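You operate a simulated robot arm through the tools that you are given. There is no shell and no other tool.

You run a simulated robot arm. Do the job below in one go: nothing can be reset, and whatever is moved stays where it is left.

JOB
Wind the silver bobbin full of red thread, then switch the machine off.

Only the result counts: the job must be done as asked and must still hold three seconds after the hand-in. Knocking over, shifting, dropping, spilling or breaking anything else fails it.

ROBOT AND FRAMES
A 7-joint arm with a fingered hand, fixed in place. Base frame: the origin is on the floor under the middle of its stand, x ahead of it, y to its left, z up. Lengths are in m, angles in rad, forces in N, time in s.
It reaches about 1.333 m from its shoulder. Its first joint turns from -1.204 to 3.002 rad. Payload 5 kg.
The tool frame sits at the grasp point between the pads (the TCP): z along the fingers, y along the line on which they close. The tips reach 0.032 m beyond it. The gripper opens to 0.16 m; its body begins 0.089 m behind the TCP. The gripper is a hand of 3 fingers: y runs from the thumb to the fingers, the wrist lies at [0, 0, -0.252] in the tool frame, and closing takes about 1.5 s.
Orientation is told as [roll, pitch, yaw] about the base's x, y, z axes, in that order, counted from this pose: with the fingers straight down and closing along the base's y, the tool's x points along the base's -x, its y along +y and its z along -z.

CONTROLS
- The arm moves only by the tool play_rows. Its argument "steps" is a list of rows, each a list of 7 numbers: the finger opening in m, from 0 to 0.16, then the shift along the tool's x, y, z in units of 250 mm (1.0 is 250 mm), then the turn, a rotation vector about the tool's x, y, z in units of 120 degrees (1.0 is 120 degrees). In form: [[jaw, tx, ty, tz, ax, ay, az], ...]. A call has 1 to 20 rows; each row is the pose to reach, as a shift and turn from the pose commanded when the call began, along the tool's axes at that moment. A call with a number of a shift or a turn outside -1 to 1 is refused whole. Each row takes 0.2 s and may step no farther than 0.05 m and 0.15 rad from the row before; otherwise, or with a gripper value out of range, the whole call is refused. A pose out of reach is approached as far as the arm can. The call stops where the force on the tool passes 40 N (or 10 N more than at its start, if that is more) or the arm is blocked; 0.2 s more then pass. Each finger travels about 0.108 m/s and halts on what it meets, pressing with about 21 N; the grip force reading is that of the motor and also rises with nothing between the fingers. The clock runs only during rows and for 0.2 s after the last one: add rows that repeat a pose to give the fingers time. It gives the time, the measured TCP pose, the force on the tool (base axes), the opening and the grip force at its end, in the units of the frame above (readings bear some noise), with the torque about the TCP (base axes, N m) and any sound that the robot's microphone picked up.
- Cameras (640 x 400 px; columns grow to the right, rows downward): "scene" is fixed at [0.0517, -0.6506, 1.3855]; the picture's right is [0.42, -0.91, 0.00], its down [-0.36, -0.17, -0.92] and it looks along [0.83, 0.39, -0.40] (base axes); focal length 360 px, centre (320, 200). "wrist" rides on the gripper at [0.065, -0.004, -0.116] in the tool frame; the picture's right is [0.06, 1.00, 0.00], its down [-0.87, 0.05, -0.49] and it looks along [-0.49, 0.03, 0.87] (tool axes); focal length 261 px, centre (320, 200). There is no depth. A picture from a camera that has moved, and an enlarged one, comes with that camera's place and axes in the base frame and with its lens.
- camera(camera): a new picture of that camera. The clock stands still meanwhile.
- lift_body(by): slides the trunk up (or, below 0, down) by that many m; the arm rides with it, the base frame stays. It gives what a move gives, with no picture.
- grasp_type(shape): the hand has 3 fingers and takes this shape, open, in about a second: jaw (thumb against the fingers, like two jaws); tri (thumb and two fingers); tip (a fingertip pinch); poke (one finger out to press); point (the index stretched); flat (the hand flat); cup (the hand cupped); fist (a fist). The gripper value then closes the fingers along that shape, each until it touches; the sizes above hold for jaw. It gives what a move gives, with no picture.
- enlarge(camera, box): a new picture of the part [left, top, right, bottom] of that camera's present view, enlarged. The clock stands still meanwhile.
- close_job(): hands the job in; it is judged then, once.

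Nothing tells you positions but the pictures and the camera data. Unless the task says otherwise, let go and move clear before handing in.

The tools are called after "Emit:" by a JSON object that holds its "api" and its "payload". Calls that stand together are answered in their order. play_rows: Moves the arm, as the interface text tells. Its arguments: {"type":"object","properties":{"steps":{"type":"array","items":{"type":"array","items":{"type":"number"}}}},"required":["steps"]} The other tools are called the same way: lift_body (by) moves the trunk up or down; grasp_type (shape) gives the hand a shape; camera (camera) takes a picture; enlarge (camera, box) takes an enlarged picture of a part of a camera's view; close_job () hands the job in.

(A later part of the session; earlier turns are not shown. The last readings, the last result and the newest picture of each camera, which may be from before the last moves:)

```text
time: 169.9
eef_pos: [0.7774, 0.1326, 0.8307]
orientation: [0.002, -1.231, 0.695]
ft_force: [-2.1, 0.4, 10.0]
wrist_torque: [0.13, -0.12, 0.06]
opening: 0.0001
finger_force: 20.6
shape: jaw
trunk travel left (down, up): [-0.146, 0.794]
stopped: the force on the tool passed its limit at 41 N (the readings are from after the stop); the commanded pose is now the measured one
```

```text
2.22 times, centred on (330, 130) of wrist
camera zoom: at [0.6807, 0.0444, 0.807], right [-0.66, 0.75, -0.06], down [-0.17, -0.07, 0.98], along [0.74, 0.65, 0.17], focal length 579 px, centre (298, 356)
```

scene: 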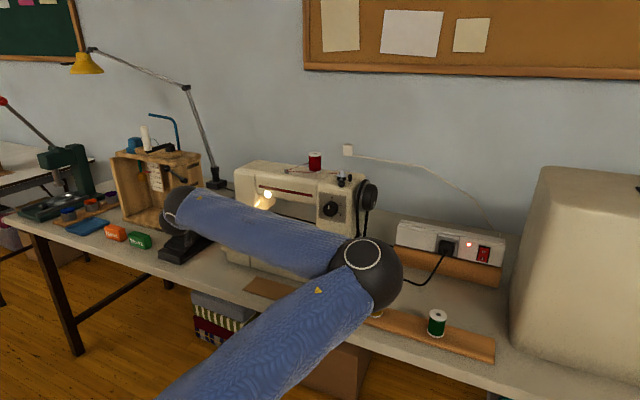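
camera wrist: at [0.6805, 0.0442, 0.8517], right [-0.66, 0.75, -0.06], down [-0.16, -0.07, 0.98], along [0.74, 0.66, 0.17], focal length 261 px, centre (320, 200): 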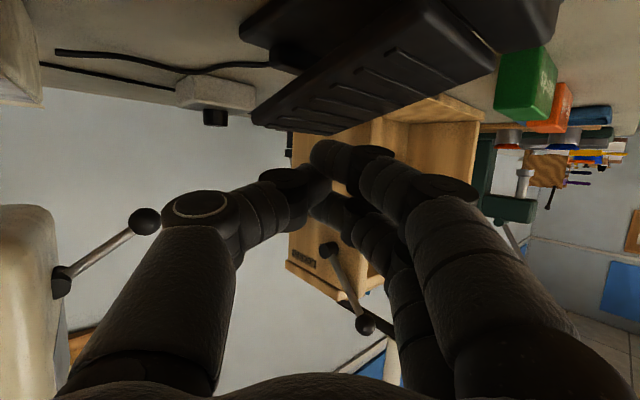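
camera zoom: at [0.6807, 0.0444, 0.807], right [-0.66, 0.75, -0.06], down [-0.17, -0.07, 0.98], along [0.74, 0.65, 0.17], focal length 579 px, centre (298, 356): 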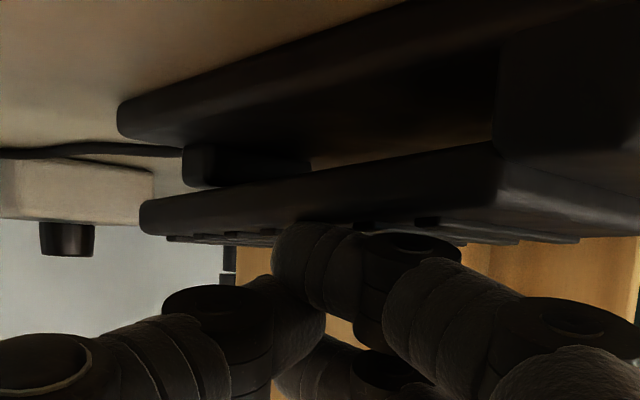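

The pedal is fully down (hit its stop) yet nothing turns, though it clicked. Let me check the whole scene, including the red lever and switch.

Emit:
{"api": "camera", "payload": {"camera": "scene"}}

Emit:
{"api": "enlarge", "payload": {"camera": "scene", "box": [280, 200, 400, 290]}}

Emit:
{"api": "enlarge", "payload": {"camera": "scene", "box": [325, 165, 355, 190]}}

```text
taken
```

scene: 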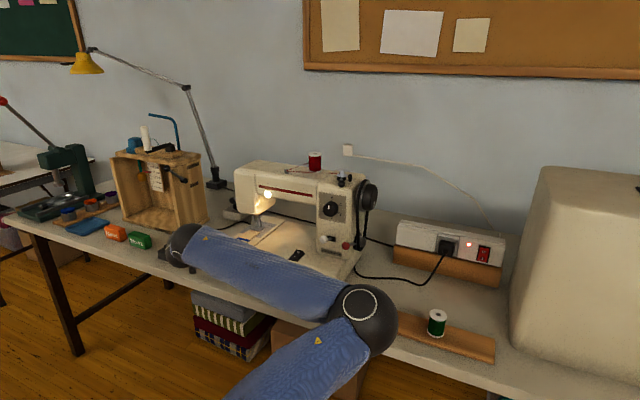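

```text
4.44 times, centred on (340, 245) of scene
camera zoom: at [0.0517, -0.6506, 1.3855], right [0.42, -0.91, 0.0], down [-0.36, -0.17, -0.92], along [0.83, 0.39, -0.4], focal length 1601 px, centre (231, 0)
```

zoom: 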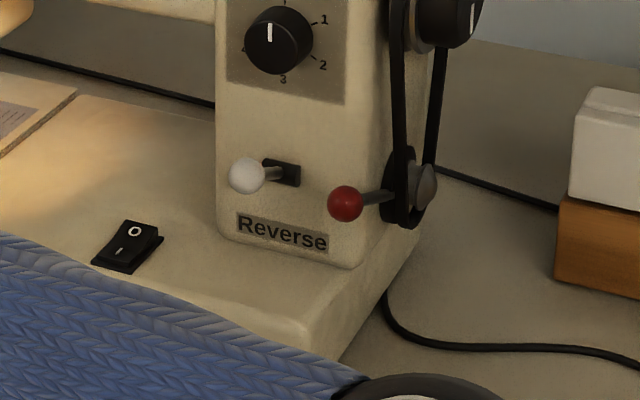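

```text
16.00 times, centred on (340, 178) of scene
camera zoom: at [0.0517, -0.6506, 1.3855], right [0.42, -0.91, 0.0], down [-0.36, -0.17, -0.92], along [0.83, 0.39, -0.4], focal length 5764 px, centre (0, 560)
```

zoom: 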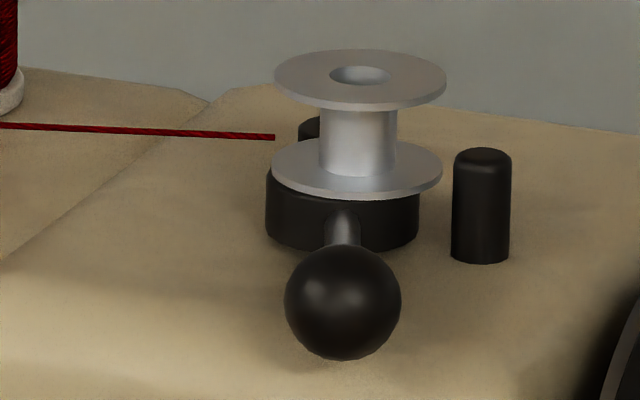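

Emit:
{"api": "play_rows", "payload": {"steps": [[0.0, 0, 0, 0, 0, 0, 0], [0.0, 0, 0, 0, 0, 0, 0], [0.0, 0, 0, 0, 0, 0, 0], [0.0, 0, 0, 0, 0, 0, 0], [0.0, 0, 0, 0, 0, 0, 0], [0.0, 0, 0, 0, 0, 0, 0]]}}

Emit:
{"api": "enlarge", "payload": {"camera": "scene", "box": [325, 165, 385, 215]}}

Emit:
{"api": "enlarge", "payload": {"camera": "scene", "box": [345, 215, 395, 255]}}

```text
time: 171.3
eef_pos: [0.7784, 0.1317, 0.8297]
orientation: [0.002, -1.233, 0.694]
ft_force: [0.6, 2.6, 20.5]
wrist_torque: [0.4, -0.4, 0.03]
opening: 0.0
finger_force: 21.5
shape: jaw
trunk travel left (down, up): [-0.146, 0.794]
```

```text
8.00 times, centred on (355, 190) of scene
camera zoom: at [0.0517, -0.6506, 1.3855], right [0.42, -0.91, 0.0], down [-0.36, -0.17, -0.92], along [0.83, 0.39, -0.4], focal length 2882 px, centre (40, 280)
```

zoom: 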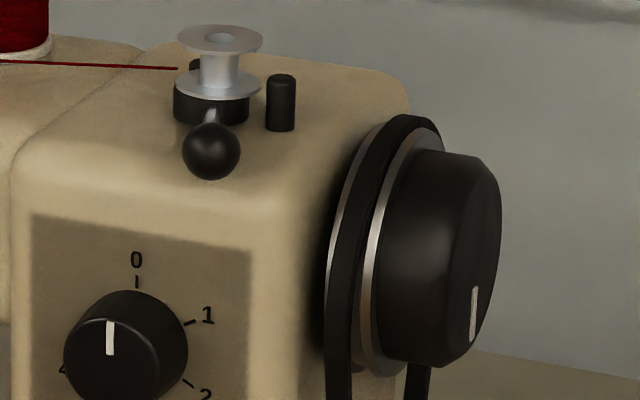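

```text
10.00 times, centred on (370, 235) of scene
camera zoom: at [0.0517, -0.6506, 1.3855], right [0.42, -0.91, 0.0], down [-0.36, -0.17, -0.92], along [0.83, 0.39, -0.4], focal length 3603 px, centre (-180, -150)
```

zoom: 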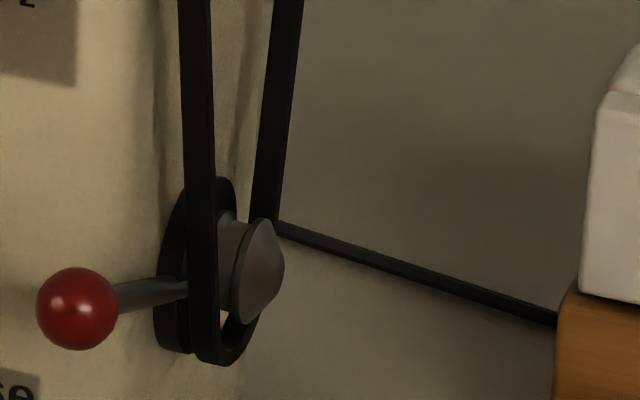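

I see it now: with the red lever down, the drive belt hangs loose below the motor pulley – that lever is the belt tensioner, so it must go back up. I'll release the pedal, raise, and return to flip the lever up.

Emit:
{"api": "lift_body", "payload": {"by": 0.3}}

Emit:
{"api": "lift_body", "payload": {"by": 0.22}}

Emit:
{"api": "play_rows", "payload": {"steps": [[0.0, 0.058, -0.044, -0.088, 0.0392, 0, 0.0143], [0.0, 0.117, -0.089, -0.176, 0.0783, 0, 0.0285], [0.0, 0.176, -0.133, -0.264, 0.1175, 0, 0.0428], [0.0, 0.234, -0.178, -0.351, 0.1566, 0, 0.057], [0.0, 0.293, -0.222, -0.439, 0.1958, 0, 0.0713], [0.0, 0.352, -0.267, -0.527, 0.235, 0, 0.0855], [0.0, 0.41, -0.311, -0.615, 0.2741, 0, 0.0998], [0.0, 0.469, -0.356, -0.703, 0.3133, 0, 0.114]]}}

Emit:
{"api": "camera", "payload": {"camera": "scene"}}

```text
time: 174.3
eef_pos: [0.7794, 0.1329, 1.1276]
orientation: [0.004, -1.228, 0.693]
ft_force: [0.1, 0.8, -1.0]
wrist_torque: [-0.02, -0.02, -0.01]
opening: 0.0
finger_force: 21.3
shape: jaw
trunk travel left (down, up): [-0.446, 0.494]
```

```text
time: 176.7
eef_pos: [0.7796, 0.1335, 1.3479]
orientation: [0.004, -1.23, 0.693]
ft_force: [-0.5, -0.7, 0.9]
wrist_torque: [0.02, 0.0, 0.0]
opening: 0.0
finger_force: 21.3
shape: jaw
trunk travel left (down, up): [-0.666, 0.274]
```

```text
time: 178.5
eef_pos: [0.7012, -0.1216, 1.3149]
orientation: [0.041, -1.219, -0.019]
ft_force: [-1.4, -0.3, 0.4]
wrist_torque: [-0.01, 0.01, -0.02]
opening: 0.0
finger_force: 21.0
shape: jaw
out of reach, approached as far as the arm can: row 3, 4, 5, 6, 7, 8
trunk travel left (down, up): [-0.666, 0.274]
```

```text
taken
```

scene: 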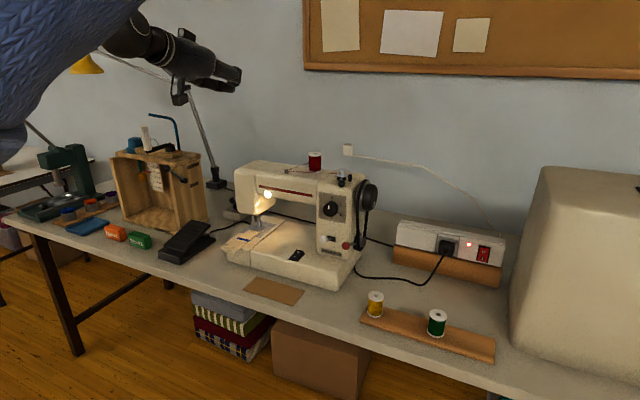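

Pedal released, everything in place. Now rotate the hand (thumb on top) and go back toward the red lever to push it up from below.

Emit:
{"api": "play_rows", "payload": {"steps": [[0.0, 0.043, -0.08, -0.002, 0, 0, -0.0625], [0.0, 0.087, -0.16, -0.004, 0, 0, -0.125], [0.0, 0.13, -0.24, -0.006, 0, 0, -0.1875], [0.0, 0.173, -0.32, -0.008, 0, 0, -0.25], [0.0, 0.217, -0.4, -0.01, 0, 0, -0.3125], [0.0, 0.26, -0.48, -0.012, 0, 0, -0.375], [0.0, 0.303, -0.56, -0.014, 0, 0, -0.4375], [0.0, 0.347, -0.64, -0.016, 0, 0, -0.5], [0.0, 0.39, -0.72, -0.018, 0, 0, -0.5625], [0.0, 0.433, -0.8, -0.02, 0, 0, -0.625], [0.0, 0.477, -0.88, -0.022, 0, 0, -0.6875], [0.0, 0.52, -0.96, -0.024, 0, 0, -0.75]]}}

Emit:
{"api": "camera", "payload": {"camera": "wrist"}}

Emit:
{"api": "camera", "payload": {"camera": "scene"}}

```text
time: 181.1
eef_pos: [0.6898, -0.3806, 1.1913]
orientation: [-1.228, -0.007, 1.571]
ft_force: [0.7, -0.1, -0.5]
wrist_torque: [0.02, -0.01, 0.02]
opening: 0.0
finger_force: 20.3
shape: jaw
out of reach, approached as far as the arm can: row 2, 3, 4, 5, 6, 7, 8, 9, 10, 11, 12
trunk travel left (down, up): [-0.666, 0.274]
```

```text
taken
camera wrist: at [0.5827, -0.4464, 1.2337], right [-0.34, -0.06, -0.94], down [-0.48, 0.87, 0.12], along [0.81, 0.49, -0.32], focal length 261 px, centre (320, 200)
```

wrist: 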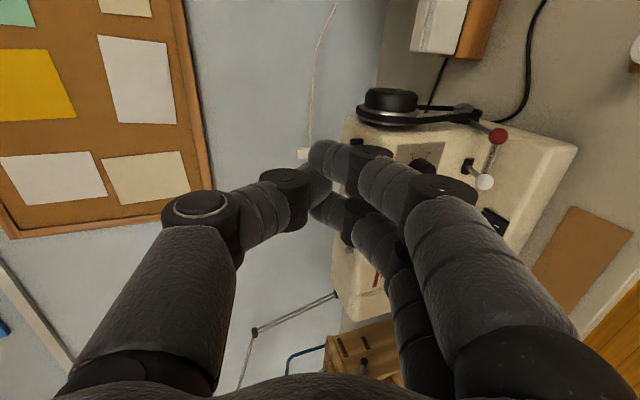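

```text
taken
```

scene: 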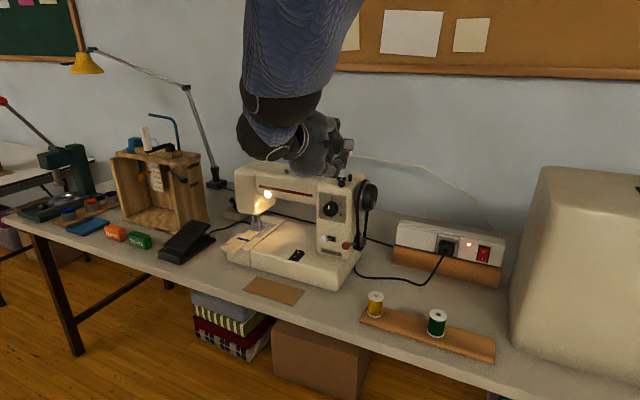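

Same orientation as before. I'll lower the trunk, then bring the closed fingertips in front of and just below the red ball.

Emit:
{"api": "lift_body", "payload": {"by": -0.15}}

Emit:
{"api": "play_rows", "payload": {"steps": [[0.0, -0.006, 0.11, 0.09, 0, 0, 0], [0.0, -0.013, 0.22, 0.18, 0, 0, 0], [0.0, -0.019, 0.33, 0.27, 0, 0, 0], [0.0, -0.026, 0.44, 0.36, 0, 0, 0], [0.0, -0.032, 0.542, 0.42, 0, 0, 0], [0.0, -0.032, 0.542, 0.42, 0, 0, 0]]}}

Emit:
{"api": "camera", "payload": {"camera": "wrist"}}

Emit:
{"api": "enlarge", "payload": {"camera": "wrist", "box": [280, 80, 440, 220]}}

Emit:
{"api": "enlarge", "payload": {"camera": "scene", "box": [290, 190, 390, 270]}}

```text
time: 182.8
eef_pos: [0.6891, -0.3797, 1.0413]
orientation: [-1.228, -0.006, 1.569]
ft_force: [-0.3, -0.2, -0.1]
wrist_torque: [-0.02, 0.02, 0.02]
opening: 0.0003
finger_force: 21.7
shape: jaw
trunk travel left (down, up): [-0.516, 0.424]
```

```text
time: 184.2
eef_pos: [0.7422, -0.3695, 0.8796]
orientation: [-1.226, -0.006, 1.57]
ft_force: [0.3, 0.1, 0.3]
wrist_torque: [0.04, 0.01, 0.0]
opening: 0.0
finger_force: 21.1
shape: jaw
trunk travel left (down, up): [-0.516, 0.424]
```

```text
taken
camera wrist: at [0.6364, -0.4356, 0.9221], right [-0.34, -0.06, -0.94], down [-0.48, 0.87, 0.12], along [0.81, 0.49, -0.32], focal length 261 px, centre (320, 200)
```

wrist: 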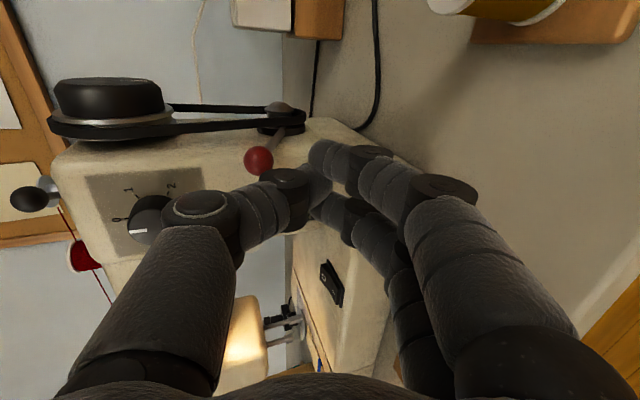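

```text
2.86 times, centred on (360, 150) of wrist
camera zoom: at [0.6364, -0.4356, 0.9221], right [-0.34, -0.06, -0.94], down [-0.48, 0.87, 0.12], along [0.81, 0.49, -0.32], focal length 745 px, centre (206, 343)
```

zoom: 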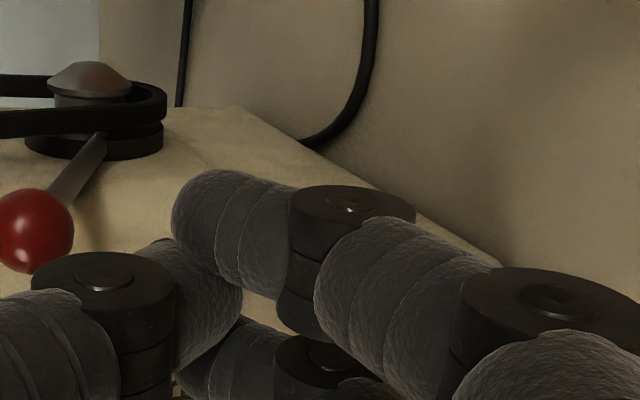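

```text
5.00 times, centred on (340, 230) of scene
camera zoom: at [0.0517, -0.6506, 1.3855], right [0.42, -0.91, 0.0], down [-0.36, -0.17, -0.92], along [0.83, 0.39, -0.4], focal length 1801 px, centre (220, 50)
```

zoom: 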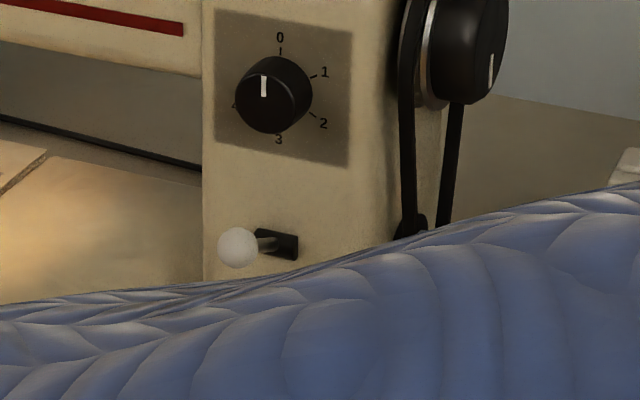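

The fingertips are just below and in front of the ball. I'll dip slightly, slide forward under it, then lift with the trunk.

Emit:
{"api": "play_rows", "payload": {"steps": [[0.0, 0, 0.045, 0.0164, 0, 0, 0], [0.0, 0, 0.0246, 0.0728, 0, 0, 0], [0.0, 0, 0.0041, 0.1292, 0, 0, 0], [0.0, 0, -0.0164, 0.1856, 0, 0, 0], [0.0, 0, -0.0376, 0.2205, 0, 0, 0]]}}

Emit:
{"api": "enlarge", "payload": {"camera": "wrist", "box": [240, 80, 400, 220]}}

```text
time: 185.4
eef_pos: [0.7976, -0.3717, 0.8679]
orientation: [-1.227, -0.006, 1.567]
ft_force: [0.0, -0.1, -0.3]
wrist_torque: [0.01, 0.02, -0.01]
opening: 0.0
finger_force: 21.1
shape: jaw
trunk travel left (down, up): [-0.516, 0.424]
```

```text
2.86 times, centred on (320, 150) of wrist
camera zoom: at [0.6912, -0.4368, 0.911], right [-0.34, -0.06, -0.94], down [-0.48, 0.87, 0.12], along [0.81, 0.49, -0.32], focal length 745 px, centre (320, 343)
```

zoom: 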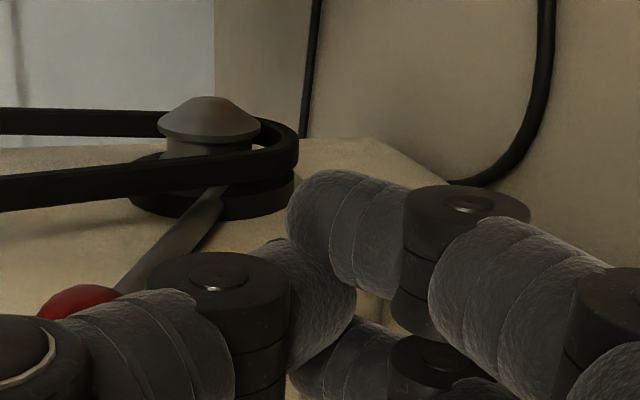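

The ball is being lifted by the hand. Continue raising with the trunk.

Emit:
{"api": "lift_body", "payload": {"by": 0.012}}

Emit:
{"api": "lift_body", "payload": {"by": 0.012}}

Emit:
{"api": "enlarge", "payload": {"camera": "wrist", "box": [200, 80, 400, 240]}}

```text
time: 186.0
eef_pos: [0.7985, -0.3713, 0.8803]
orientation: [-1.226, -0.006, 1.569]
ft_force: [0.2, 0.1, -0.7]
wrist_torque: [-0.03, -0.01, 0.01]
opening: 0.0002
finger_force: 20.4
shape: jaw
trunk travel left (down, up): [-0.528, 0.412]
```

```text
time: 186.6
eef_pos: [0.7973, -0.3702, 0.8912]
orientation: [-1.228, -0.006, 1.568]
ft_force: [-0.8, -0.2, -0.1]
wrist_torque: [-0.03, -0.01, 0.02]
opening: 0.0
finger_force: 20.9
shape: jaw
trunk travel left (down, up): [-0.54, 0.4]
```

```text
2.50 times, centred on (300, 160) of wrist
camera zoom: at [0.6913, -0.4368, 0.9347], right [-0.34, -0.06, -0.94], down [-0.48, 0.87, 0.12], along [0.81, 0.49, -0.32], focal length 652 px, centre (370, 300)
```

zoom: 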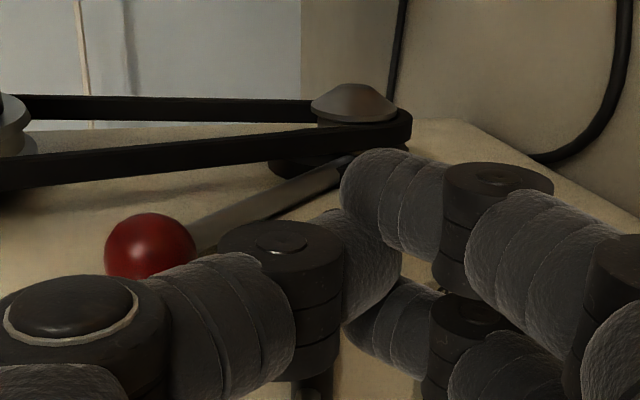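

The lever has snapped back up to its original position. I'll back out and verify the belt is tight.

Emit:
{"api": "play_rows", "payload": {"steps": [[0.0, 0.01, 0.02, -0.15, 0, 0, 0], [0.0, 0.02, 0.02, -0.3, 0, 0, 0], [0.0, 0.03, -0.1, -0.42, 0, 0, 0], [0.0, 0.04, -0.25, -0.46, 0, 0, 0]]}}

Emit:
{"api": "enlarge", "payload": {"camera": "wrist", "box": [300, 60, 480, 200]}}

Emit:
{"api": "camera", "payload": {"camera": "scene"}}

```text
time: 187.6
eef_pos: [0.7098, -0.381, 0.9909]
orientation: [-1.225, -0.002, 1.568]
ft_force: [-0.2, 0.4, 0.2]
wrist_torque: [0.01, 0.0, 0.0]
opening: 0.0002
finger_force: 21.0
shape: jaw
trunk travel left (down, up): [-0.54, 0.4]
```

```text
2.86 times, centred on (390, 130) of wrist
camera zoom: at [0.6039, -0.4459, 1.0343], right [-0.34, -0.06, -0.94], down [-0.48, 0.87, 0.12], along [0.81, 0.49, -0.32], focal length 745 px, centre (120, 400)
```

zoom: 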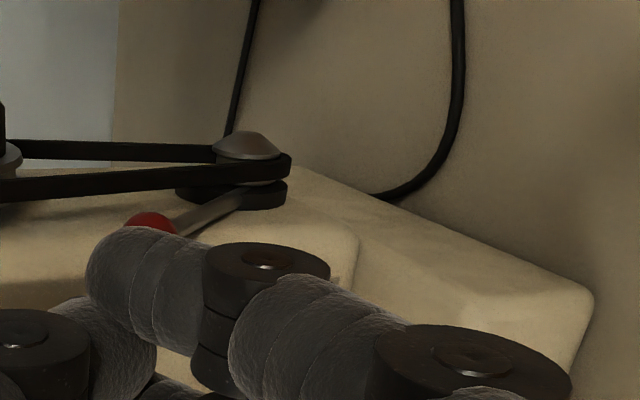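

```text
taken
```

scene: 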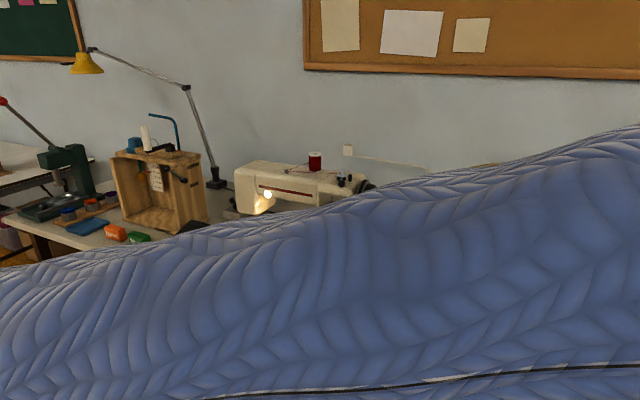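

Belt lever is back up with the belt snug. Now return to the pedal: raise, rotate back and swing over.

Emit:
{"api": "lift_body", "payload": {"by": 0.126}}

Emit:
{"api": "play_rows", "payload": {"steps": [[0.0, -0.083, -0.051, -0.036, 0, 0, 0.0625], [0.0, -0.167, -0.101, -0.072, 0, 0, 0.125], [0.0, -0.25, -0.152, -0.108, 0, 0, 0.1875], [0.0, -0.333, -0.203, -0.145, 0, 0, 0.25], [0.0, -0.417, -0.253, -0.181, 0, 0, 0.3125], [0.0, -0.5, -0.304, -0.217, 0, 0, 0.375], [0.0, -0.583, -0.355, -0.253, 0, 0, 0.4375], [0.0, -0.667, -0.405, -0.289, 0, 0, 0.5], [0.0, -0.75, -0.456, -0.325, 0, 0, 0.5625], [0.0, -0.833, -0.507, -0.362, 0, 0, 0.625], [0.0, -0.917, -0.557, -0.398, 0, 0, 0.6875], [0.0, -1.0, -0.608, -0.434, 0, 0, 0.75]]}}

Emit:
{"api": "enlarge", "payload": {"camera": "scene", "box": [220, 150, 400, 280]}}

```text
time: 189.2
eef_pos: [0.7115, -0.3806, 1.1163]
orientation: [-1.226, -0.007, 1.57]
ft_force: [0.0, 0.1, 0.6]
wrist_torque: [-0.03, 0.0, 0.05]
opening: 0.0
finger_force: 20.9
shape: jaw
trunk travel left (down, up): [-0.666, 0.274]
```

```text
time: 191.8
eef_pos: [0.686, -0.139, 1.3117]
orientation: [0.029, -1.225, -0.023]
ft_force: [-0.8, 0.1, 0.4]
wrist_torque: [-0.02, -0.03, -0.04]
opening: 0.0
finger_force: 20.6
shape: jaw
out of reach, approached as far as the arm can: row 3, 4, 5, 6, 7, 8, 9, 10, 11, 12
trunk travel left (down, up): [-0.666, 0.274]
```

```text
3.08 times, centred on (310, 215) of scene
camera zoom: at [0.0517, -0.6506, 1.3855], right [0.42, -0.91, 0.0], down [-0.36, -0.17, -0.92], along [0.83, 0.39, -0.4], focal length 1109 px, centre (351, 154)
```

zoom: 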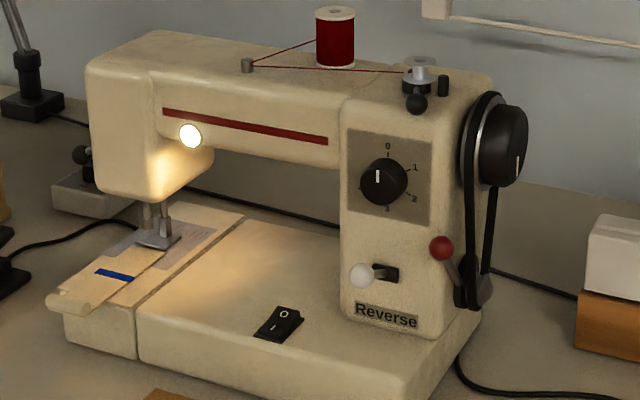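

Good clear view. I'll take reference close-ups of the needle/cloth area, handwheel and bobbin before pressing the pedal.

Emit:
{"api": "enlarge", "payload": {"camera": "scene", "box": [225, 205, 285, 255]}}

Emit:
{"api": "enlarge", "payload": {"camera": "scene", "box": [345, 215, 395, 255]}}

Emit:
{"api": "play_rows", "payload": {"steps": [[0.0, 0.0, 0.12, 0.06, -0.0392, 0, -0.0143], [0.0, 0.0, 0.24, 0.1, -0.0783, 0, -0.0285], [0.0, 0.0, 0.36, 0.14, -0.1175, 0, -0.0428], [0.0, -0.02, 0.48, 0.18, -0.1566, 0, -0.057], [0.0, -0.04, 0.6, 0.22, -0.1958, 0, -0.0713], [0.0, -0.07, 0.74, 0.26, -0.235, 0, -0.0855], [0.0, -0.1, 0.88, 0.29, -0.2741, 0, -0.0998], [0.0, -0.13, 1.0, 0.31, -0.3133, 0, -0.114]]}}

Emit:
{"api": "camera", "payload": {"camera": "scene"}}

```text
8.00 times, centred on (255, 230) of scene
camera zoom: at [0.0517, -0.6506, 1.3855], right [0.42, -0.91, 0.0], down [-0.36, -0.17, -0.92], along [0.83, 0.39, -0.4], focal length 2882 px, centre (840, -40)
```

zoom: 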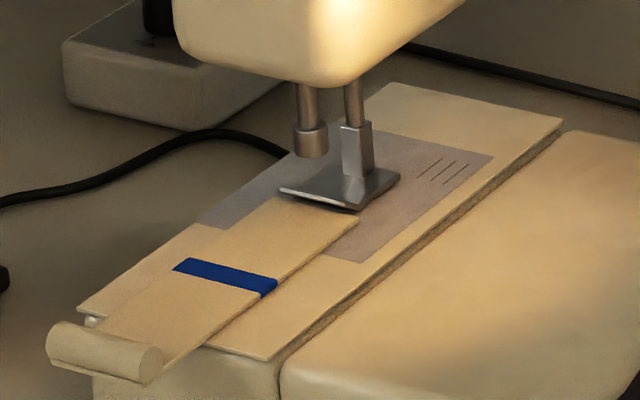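

```text
10.00 times, centred on (370, 235) of scene
camera zoom: at [0.0517, -0.6506, 1.3855], right [0.42, -0.91, 0.0], down [-0.36, -0.17, -0.92], along [0.83, 0.39, -0.4], focal length 3603 px, centre (-180, -150)
```

zoom: 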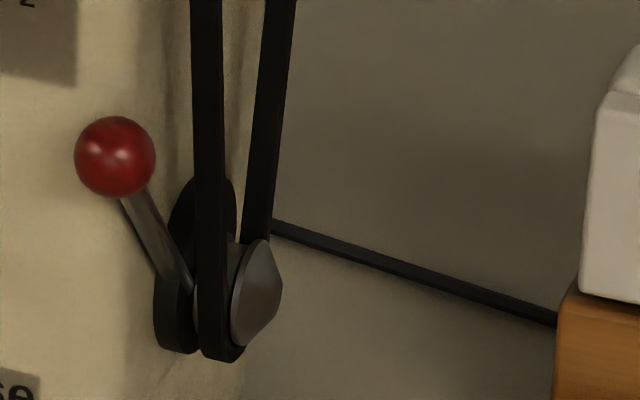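

```text
time: 193.6
eef_pos: [0.7743, 0.1078, 1.3158]
orientation: [0.008, -1.23, 0.691]
ft_force: [1.1, 0.9, -0.6]
wrist_torque: [-0.03, 0.01, 0.0]
opening: 0.0002
finger_force: 20.3
shape: jaw
trunk travel left (down, up): [-0.666, 0.274]
```

```text
taken
```

scene: 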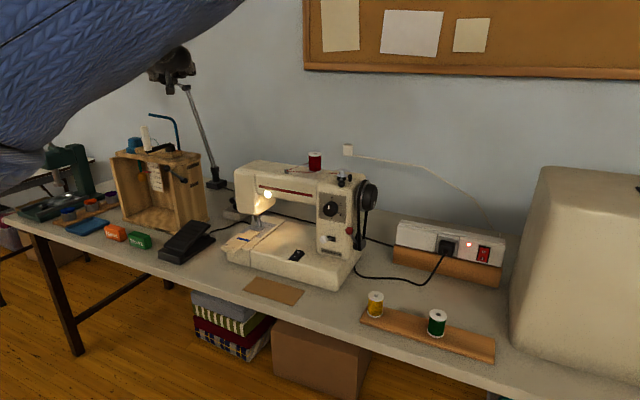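

Emit:
{"api": "play_rows", "payload": {"steps": [[0.0, -0.013, 0.033, 0.036, 0, 0, 0], [0.0, -0.026, 0.0664, 0.072, 0, 0, 0], [0.0, -0.026, 0.0664, 0.072, 0, 0, 0]]}}

Emit:
{"api": "lift_body", "payload": {"by": -0.3}}

Emit:
{"api": "lift_body", "payload": {"by": -0.15}}

Emit:
{"api": "enlarge", "payload": {"camera": "wrist", "box": [220, 40, 440, 220]}}

Emit:
{"api": "camera", "payload": {"camera": "scene"}}

```text
time: 194.4
eef_pos: [0.7762, 0.134, 1.3177]
orientation: [0.002, -1.231, 0.692]
ft_force: [-1.1, 0.8, -0.8]
wrist_torque: [0.01, -0.02, -0.01]
opening: 0.0
finger_force: 20.9
shape: jaw
trunk travel left (down, up): [-0.666, 0.274]
```

```text
time: 197.4
eef_pos: [0.7767, 0.1342, 1.0164]
orientation: [0.005, -1.229, 0.694]
ft_force: [-1.4, 0.9, 0.2]
wrist_torque: [0.03, -0.01, -0.01]
opening: 0.0001
finger_force: 20.5
shape: jaw
trunk travel left (down, up): [-0.366, 0.574]
```

```text
time: 199.1
eef_pos: [0.7777, 0.1327, 0.868]
orientation: [0.005, -1.229, 0.693]
ft_force: [0.0, 0.1, -0.1]
wrist_torque: [0.01, 0.0, -0.02]
opening: 0.0003
finger_force: 21.6
shape: jaw
trunk travel left (down, up): [-0.216, 0.724]
```

```text
2.22 times, centred on (330, 130) of wrist
camera zoom: at [0.6796, 0.0455, 0.8443], right [-0.66, 0.75, -0.06], down [-0.17, -0.07, 0.98], along [0.74, 0.66, 0.17], focal length 579 px, centre (298, 356)
```

zoom: 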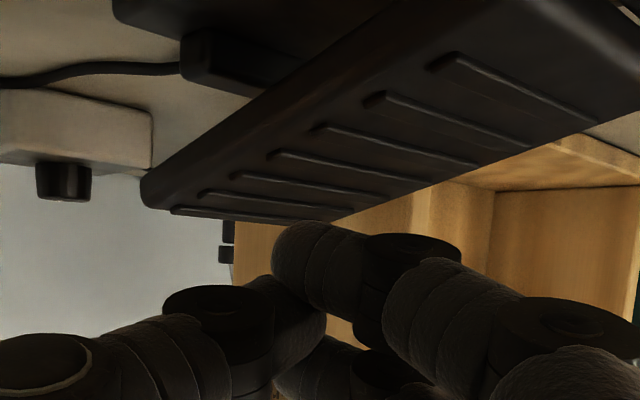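

```text
taken
```

scene: 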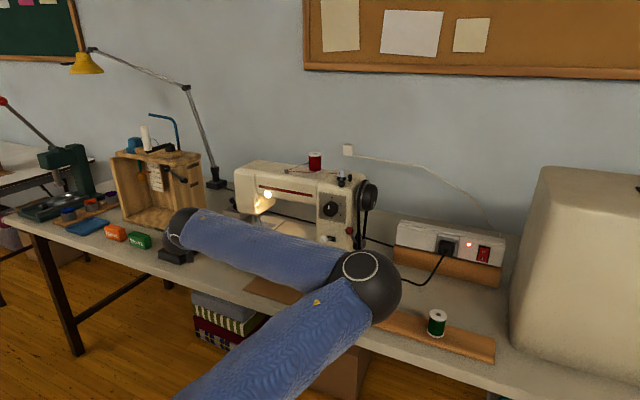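

Emit:
{"api": "lift_body", "payload": {"by": -0.024}}

Emit:
{"api": "lift_body", "payload": {"by": -0.004}}

Emit:
{"api": "enlarge", "payload": {"camera": "scene", "box": [325, 165, 385, 215]}}

Emit:
{"api": "enlarge", "payload": {"camera": "scene", "box": [240, 185, 290, 225]}}

```text
time: 199.8
eef_pos: [0.7762, 0.1331, 0.843]
orientation: [0.003, -1.23, 0.695]
ft_force: [0.4, 0.7, 5.8]
wrist_torque: [0.06, -0.12, -0.02]
opening: 0.0
finger_force: 20.7
shape: jaw
trunk travel left (down, up): [-0.192, 0.748]
```

```text
time: 200.3
eef_pos: [0.7762, 0.1327, 0.8392]
orientation: [0.003, -1.23, 0.691]
ft_force: [2.3, 0.8, 7.3]
wrist_torque: [0.14, -0.17, -0.02]
opening: 0.0002
finger_force: 21.1
shape: jaw
trunk travel left (down, up): [-0.188, 0.752]
```

```text
8.00 times, centred on (355, 190) of scene
camera zoom: at [0.0517, -0.6506, 1.3855], right [0.42, -0.91, 0.0], down [-0.36, -0.17, -0.92], along [0.83, 0.39, -0.4], focal length 2882 px, centre (40, 280)
```

zoom: 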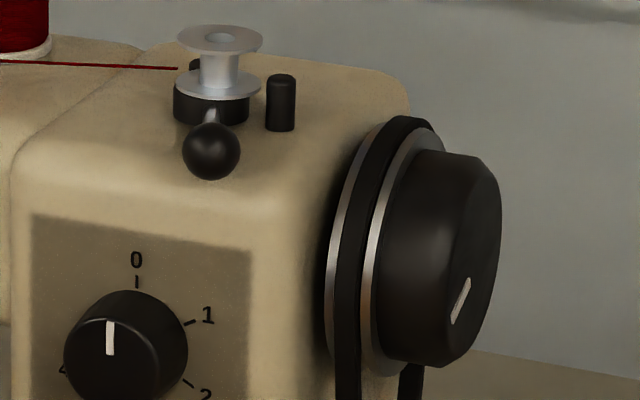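

```text
10.00 times, centred on (265, 205) of scene
camera zoom: at [0.0517, -0.6506, 1.3855], right [0.42, -0.91, 0.0], down [-0.36, -0.17, -0.92], along [0.83, 0.39, -0.4], focal length 3603 px, centre (870, 150)
```

zoom: 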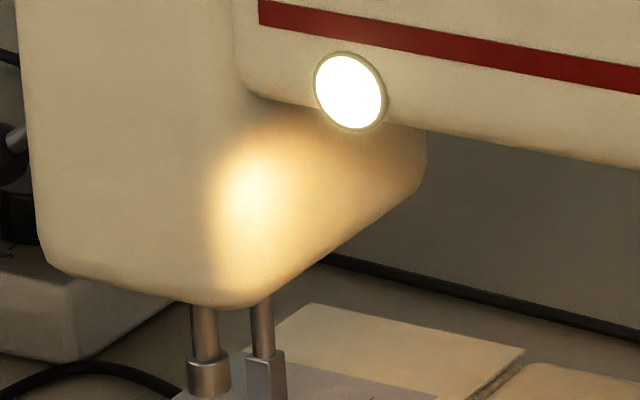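

The handwheel mark has begun to turn, so the drive now works. I'll let it run one more short row and compare the needle and cloth.

Emit:
{"api": "play_rows", "payload": {"steps": [[0.0, 0, 0, 0, 0, 0, 0]]}}

Emit:
{"api": "enlarge", "payload": {"camera": "scene", "box": [325, 165, 385, 215]}}

Emit:
{"api": "enlarge", "payload": {"camera": "scene", "box": [240, 185, 290, 225]}}

```text
time: 200.8
eef_pos: [0.7767, 0.1336, 0.8394]
orientation: [0.005, -1.229, 0.693]
ft_force: [3.2, 0.9, 7.3]
wrist_torque: [0.11, -0.19, -0.02]
opening: 0.0
finger_force: 21.0
shape: jaw
trunk travel left (down, up): [-0.188, 0.752]
```

```text
8.00 times, centred on (355, 190) of scene
camera zoom: at [0.0517, -0.6506, 1.3855], right [0.42, -0.91, 0.0], down [-0.36, -0.17, -0.92], along [0.83, 0.39, -0.4], focal length 2882 px, centre (40, 280)
```

zoom: 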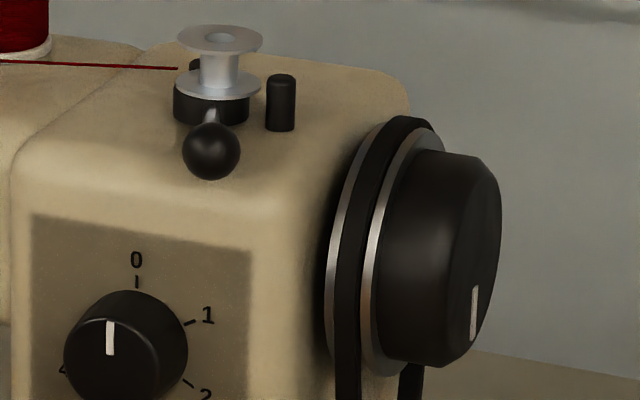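

```text
10.00 times, centred on (265, 205) of scene
camera zoom: at [0.0517, -0.6506, 1.3855], right [0.42, -0.91, 0.0], down [-0.36, -0.17, -0.92], along [0.83, 0.39, -0.4], focal length 3603 px, centre (870, 150)
```

zoom: 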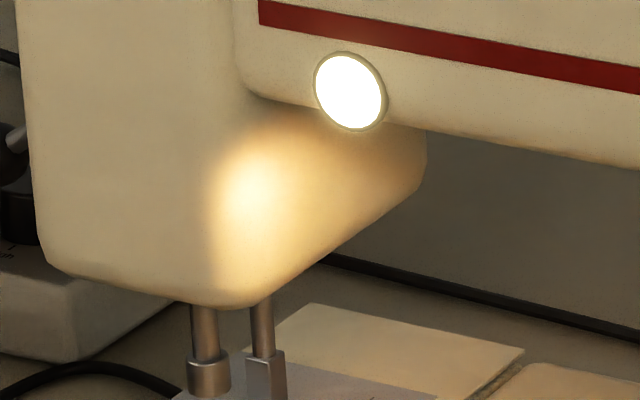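

Emit:
{"api": "play_rows", "payload": {"steps": [[0.0, 0, 0, 0, 0, 0, 0], [0.0, 0, 0, 0, 0, 0, 0]]}}

Emit:
{"api": "enlarge", "payload": {"camera": "scene", "box": [325, 165, 385, 215]}}

Emit:
{"api": "enlarge", "payload": {"camera": "scene", "box": [240, 185, 290, 225]}}

Emit:
{"api": "enlarge", "payload": {"camera": "scene", "box": [328, 165, 358, 190]}}

```text
time: 201.3
eef_pos: [0.7765, 0.1332, 0.8397]
orientation: [0.006, -1.229, 0.692]
ft_force: [3.3, 1.0, 6.9]
wrist_torque: [0.13, -0.21, -0.04]
opening: 0.0
finger_force: 21.1
shape: jaw
trunk travel left (down, up): [-0.188, 0.752]
```

```text
8.00 times, centred on (355, 190) of scene
camera zoom: at [0.0517, -0.6506, 1.3855], right [0.42, -0.91, 0.0], down [-0.36, -0.17, -0.92], along [0.83, 0.39, -0.4], focal length 2882 px, centre (40, 280)
```

zoom: 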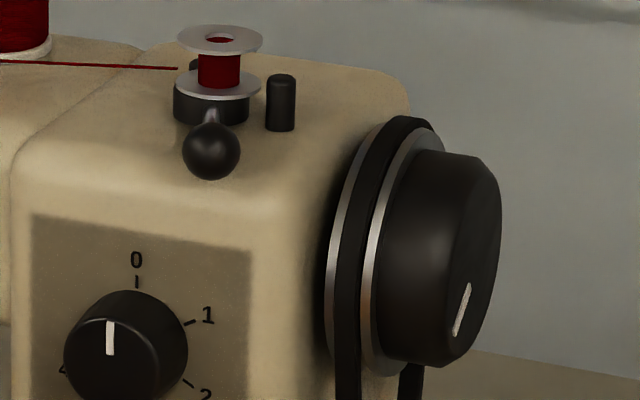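

```text
10.00 times, centred on (265, 205) of scene
camera zoom: at [0.0517, -0.6506, 1.3855], right [0.42, -0.91, 0.0], down [-0.36, -0.17, -0.92], along [0.83, 0.39, -0.4], focal length 3603 px, centre (870, 150)
```

zoom: 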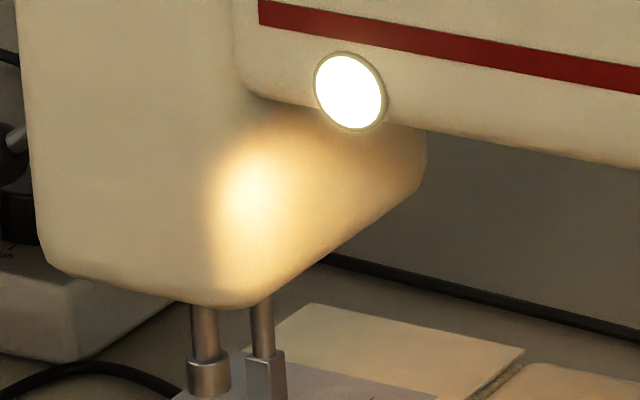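

```text
16.00 times, centred on (343, 178) of scene
camera zoom: at [0.0517, -0.6506, 1.3855], right [0.42, -0.91, 0.0], down [-0.36, -0.17, -0.92], along [0.83, 0.39, -0.4], focal length 5764 px, centre (-48, 560)
```

zoom: 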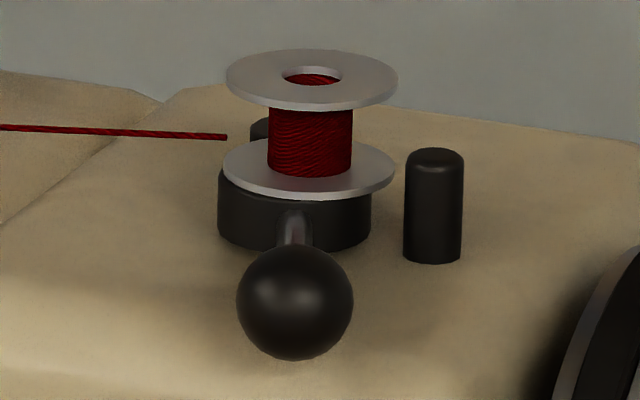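

The bobbin is winding red thread, and the needle stays still. Keep the pedal pressed and watch it fill.

Emit:
{"api": "play_rows", "payload": {"steps": [[0.0, 0, 0, 0, 0, 0, 0], [0.0, 0, 0, 0, 0, 0, 0], [0.0, 0, 0, 0, 0, 0, 0], [0.0, 0, 0, 0, 0, 0, 0], [0.0, 0, 0, 0, 0, 0, 0], [0.0, 0, 0, 0, 0, 0, 0], [0.0, 0, 0, 0, 0, 0, 0], [0.0, 0, 0, 0, 0, 0, 0]]}}

Emit:
{"api": "enlarge", "payload": {"camera": "scene", "box": [328, 165, 358, 190]}}

Emit:
{"api": "enlarge", "payload": {"camera": "scene", "box": [240, 185, 290, 225]}}

```text
time: 203.2
eef_pos: [0.7762, 0.1324, 0.8389]
orientation: [0.003, -1.228, 0.694]
ft_force: [1.7, 1.2, 6.6]
wrist_torque: [0.14, -0.18, 0.01]
opening: 0.0001
finger_force: 21.2
shape: jaw
trunk travel left (down, up): [-0.188, 0.752]
```

```text
16.00 times, centred on (343, 178) of scene
camera zoom: at [0.0517, -0.6506, 1.3855], right [0.42, -0.91, 0.0], down [-0.36, -0.17, -0.92], along [0.83, 0.39, -0.4], focal length 5764 px, centre (-48, 560)
```

zoom: 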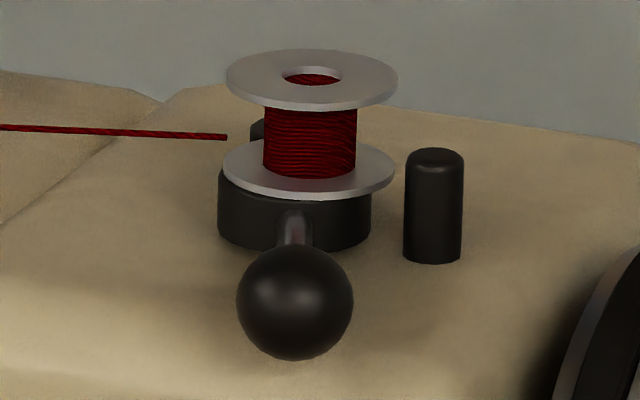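

```text
10.00 times, centred on (265, 205) of scene
camera zoom: at [0.0517, -0.6506, 1.3855], right [0.42, -0.91, 0.0], down [-0.36, -0.17, -0.92], along [0.83, 0.39, -0.4], focal length 3603 px, centre (870, 150)
```

zoom: 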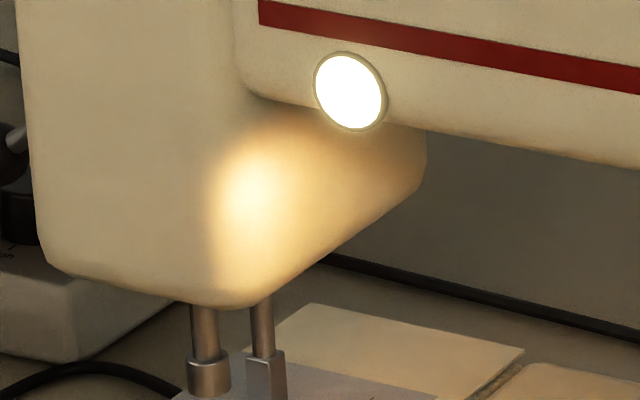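

Filling steadily. Continue holding.

Emit:
{"api": "play_rows", "payload": {"steps": [[0.0, 0, 0, 0, 0, 0, 0], [0.0, 0, 0, 0, 0, 0, 0], [0.0, 0, 0, 0, 0, 0, 0], [0.0, 0, 0, 0, 0, 0, 0], [0.0, 0, 0, 0, 0, 0, 0], [0.0, 0, 0, 0, 0, 0, 0], [0.0, 0, 0, 0, 0, 0, 0], [0.0, 0, 0, 0, 0, 0, 0], [0.0, 0, 0, 0, 0, 0, 0], [0.0, 0, 0, 0, 0, 0, 0], [0.0, 0, 0, 0, 0, 0, 0], [0.0, 0, 0, 0, 0, 0, 0], [0.0, 0, 0, 0, 0, 0, 0], [0.0, 0, 0, 0, 0, 0, 0], [0.0, 0, 0, 0, 0, 0, 0], [0.0, 0, 0, 0, 0, 0, 0], [0.0, 0, 0, 0, 0, 0, 0], [0.0, 0, 0, 0, 0, 0, 0], [0.0, 0, 0, 0, 0, 0, 0], [0.0, 0, 0, 0, 0, 0, 0]]}}

Emit:
{"api": "enlarge", "payload": {"camera": "scene", "box": [328, 165, 358, 190]}}

Emit:
{"api": "enlarge", "payload": {"camera": "scene", "box": [230, 150, 390, 250]}}

```text
time: 207.3
eef_pos: [0.7766, 0.1332, 0.8392]
orientation: [0.004, -1.228, 0.693]
ft_force: [1.5, 0.7, 6.5]
wrist_torque: [0.08, -0.2, -0.02]
opening: 0.0001
finger_force: 20.6
shape: jaw
trunk travel left (down, up): [-0.188, 0.752]
```

```text
16.00 times, centred on (343, 178) of scene
camera zoom: at [0.0517, -0.6506, 1.3855], right [0.42, -0.91, 0.0], down [-0.36, -0.17, -0.92], along [0.83, 0.39, -0.4], focal length 5764 px, centre (-48, 560)
```

zoom: 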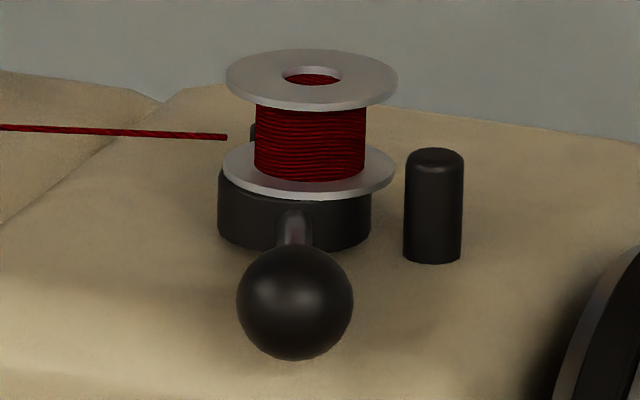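

```text
4.00 times, centred on (310, 200) of scene
camera zoom: at [0.0517, -0.6506, 1.3855], right [0.42, -0.91, 0.0], down [-0.36, -0.17, -0.92], along [0.83, 0.39, -0.4], focal length 1441 px, centre (360, 200)
```

zoom: 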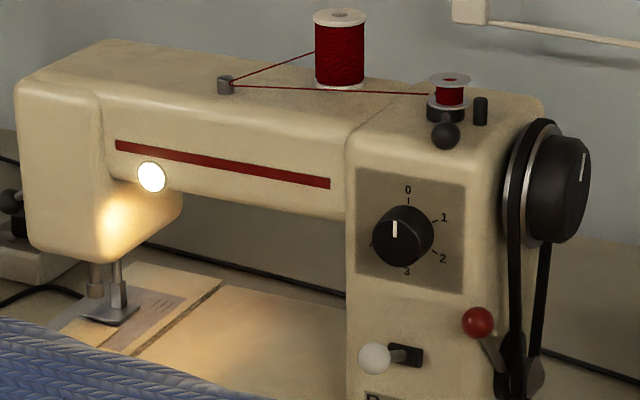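

The needle stays still while the bobbin fills (about half). I'll press slightly more for speed and continue.

Emit:
{"api": "lift_body", "payload": {"by": -0.002}}

Emit:
{"api": "play_rows", "payload": {"steps": [[0.0, 0, 0, 0, 0, 0, 0], [0.0, 0, 0, 0, 0, 0, 0], [0.0, 0, 0, 0, 0, 0, 0], [0.0, 0, 0, 0, 0, 0, 0], [0.0, 0, 0, 0, 0, 0, 0], [0.0, 0, 0, 0, 0, 0, 0], [0.0, 0, 0, 0, 0, 0, 0], [0.0, 0, 0, 0, 0, 0, 0], [0.0, 0, 0, 0, 0, 0, 0], [0.0, 0, 0, 0, 0, 0, 0], [0.0, 0, 0, 0, 0, 0, 0], [0.0, 0, 0, 0, 0, 0, 0], [0.0, 0, 0, 0, 0, 0, 0], [0.0, 0, 0, 0, 0, 0, 0], [0.0, 0, 0, 0, 0, 0, 0], [0.0, 0, 0, 0, 0, 0, 0], [0.0, 0, 0, 0, 0, 0, 0], [0.0, 0, 0, 0, 0, 0, 0], [0.0, 0, 0, 0, 0, 0, 0], [0.0, 0, 0, 0, 0, 0, 0]]}}

Emit:
{"api": "enlarge", "payload": {"camera": "scene", "box": [328, 165, 358, 190]}}

```text
time: 207.9
eef_pos: [0.7777, 0.1324, 0.8377]
orientation: [0.004, -1.23, 0.693]
ft_force: [2.9, 0.5, 6.8]
wrist_torque: [0.13, -0.21, 0.0]
opening: 0.0
finger_force: 20.6
shape: jaw
trunk travel left (down, up): [-0.186, 0.754]
heard: click
```

```text
time: 212.1
eef_pos: [0.7762, 0.1337, 0.8373]
orientation: [0.004, -1.23, 0.694]
ft_force: [1.9, 0.5, 7.4]
wrist_torque: [0.16, -0.21, -0.04]
opening: 0.0001
finger_force: 20.6
shape: jaw
trunk travel left (down, up): [-0.186, 0.754]
```

```text
16.00 times, centred on (343, 178) of scene
camera zoom: at [0.0517, -0.6506, 1.3855], right [0.42, -0.91, 0.0], down [-0.36, -0.17, -0.92], along [0.83, 0.39, -0.4], focal length 5764 px, centre (-48, 560)
```

zoom: 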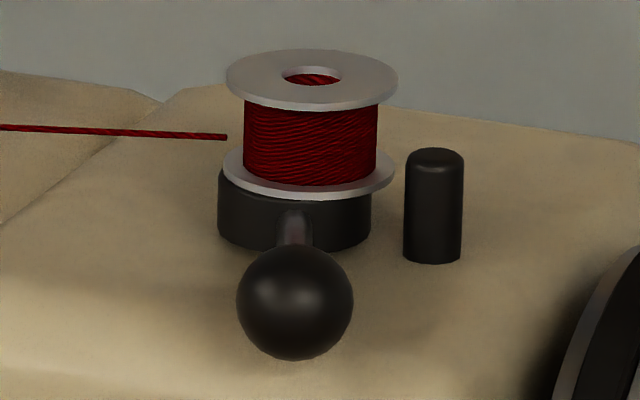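

About 80% full. Continue a few more seconds.

Emit:
{"api": "play_rows", "payload": {"steps": [[0.0, 0, 0, 0, 0, 0, 0], [0.0, 0, 0, 0, 0, 0, 0], [0.0, 0, 0, 0, 0, 0, 0], [0.0, 0, 0, 0, 0, 0, 0], [0.0, 0, 0, 0, 0, 0, 0], [0.0, 0, 0, 0, 0, 0, 0], [0.0, 0, 0, 0, 0, 0, 0], [0.0, 0, 0, 0, 0, 0, 0], [0.0, 0, 0, 0, 0, 0, 0], [0.0, 0, 0, 0, 0, 0, 0], [0.0, 0, 0, 0, 0, 0, 0], [0.0, 0, 0, 0, 0, 0, 0], [0.0, 0, 0, 0, 0, 0, 0]]}}

Emit:
{"api": "enlarge", "payload": {"camera": "scene", "box": [328, 165, 358, 190]}}

```text
time: 214.9
eef_pos: [0.7767, 0.1334, 0.8371]
orientation: [0.005, -1.229, 0.693]
ft_force: [0.8, 1.8, 7.8]
wrist_torque: [0.1, -0.19, 0.0]
opening: 0.0
finger_force: 20.8
shape: jaw
trunk travel left (down, up): [-0.186, 0.754]
```

```text
16.00 times, centred on (343, 178) of scene
camera zoom: at [0.0517, -0.6506, 1.3855], right [0.42, -0.91, 0.0], down [-0.36, -0.17, -0.92], along [0.83, 0.39, -0.4], focal length 5764 px, centre (-48, 560)
```

zoom: 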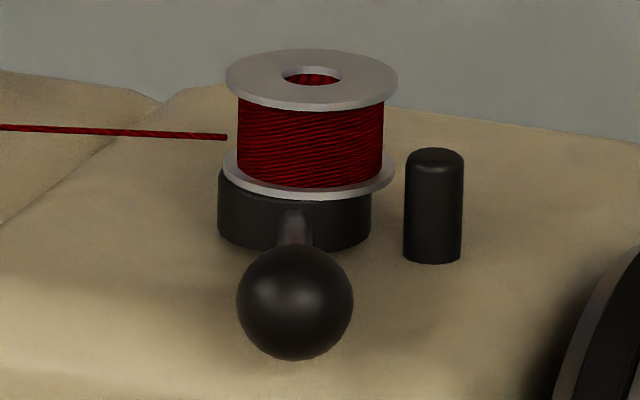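

Emit:
{"api": "play_rows", "payload": {"steps": [[0.0, 0, 0, 0, 0, 0, 0], [0.0, 0, 0, 0, 0, 0, 0], [0.0, 0, 0, 0, 0, 0, 0], [0.0, 0, 0, 0, 0, 0, 0], [0.0, 0, 0, 0, 0, 0, 0], [0.0, 0, 0, 0, 0, 0, 0], [0.0, 0, 0, 0, 0, 0, 0], [0.0, 0, 0, 0, 0, 0, 0]]}}

Emit:
{"api": "enlarge", "payload": {"camera": "scene", "box": [328, 165, 358, 190]}}

```text
time: 216.7
eef_pos: [0.7751, 0.1333, 0.8378]
orientation: [0.004, -1.229, 0.694]
ft_force: [2.1, 0.2, 7.6]
wrist_torque: [0.09, -0.19, -0.03]
opening: 0.0
finger_force: 21.4
shape: jaw
trunk travel left (down, up): [-0.186, 0.754]
```

```text
16.00 times, centred on (343, 178) of scene
camera zoom: at [0.0517, -0.6506, 1.3855], right [0.42, -0.91, 0.0], down [-0.36, -0.17, -0.92], along [0.83, 0.39, -0.4], focal length 5764 px, centre (-48, 560)
```

zoom: 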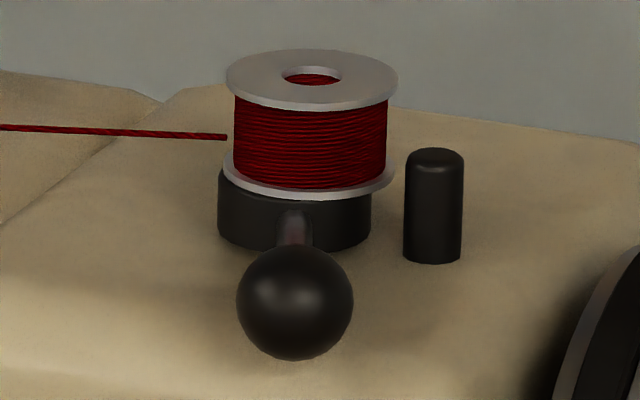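

Emit:
{"api": "play_rows", "payload": {"steps": [[0.0, 0, 0, 0, 0, 0, 0], [0.0, 0, 0, 0, 0, 0, 0], [0.0, 0, 0, 0, 0, 0, 0], [0.0, 0, 0, 0, 0, 0, 0], [0.0, 0, 0, 0, 0, 0, 0], [0.0, 0, 0, 0, 0, 0, 0]]}}

Emit:
{"api": "enlarge", "payload": {"camera": "scene", "box": [328, 165, 358, 190]}}

```text
time: 218.1
eef_pos: [0.7754, 0.1338, 0.8364]
orientation: [0.004, -1.228, 0.692]
ft_force: [0.6, 0.8, 7.1]
wrist_torque: [0.13, -0.17, 0.0]
opening: 0.0002
finger_force: 20.7
shape: jaw
trunk travel left (down, up): [-0.186, 0.754]
```

```text
16.00 times, centred on (343, 178) of scene
camera zoom: at [0.0517, -0.6506, 1.3855], right [0.42, -0.91, 0.0], down [-0.36, -0.17, -0.92], along [0.83, 0.39, -0.4], focal length 5764 px, centre (-48, 560)
```

zoom: 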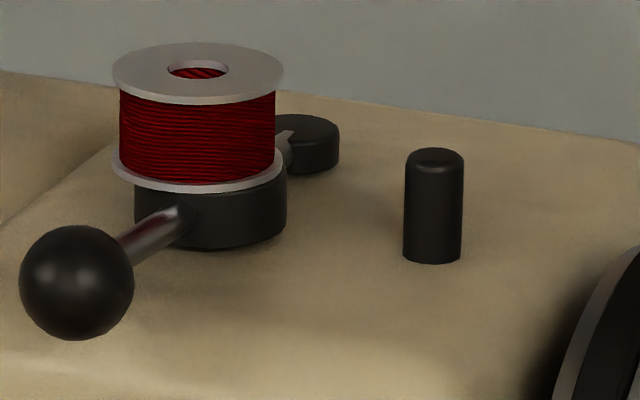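

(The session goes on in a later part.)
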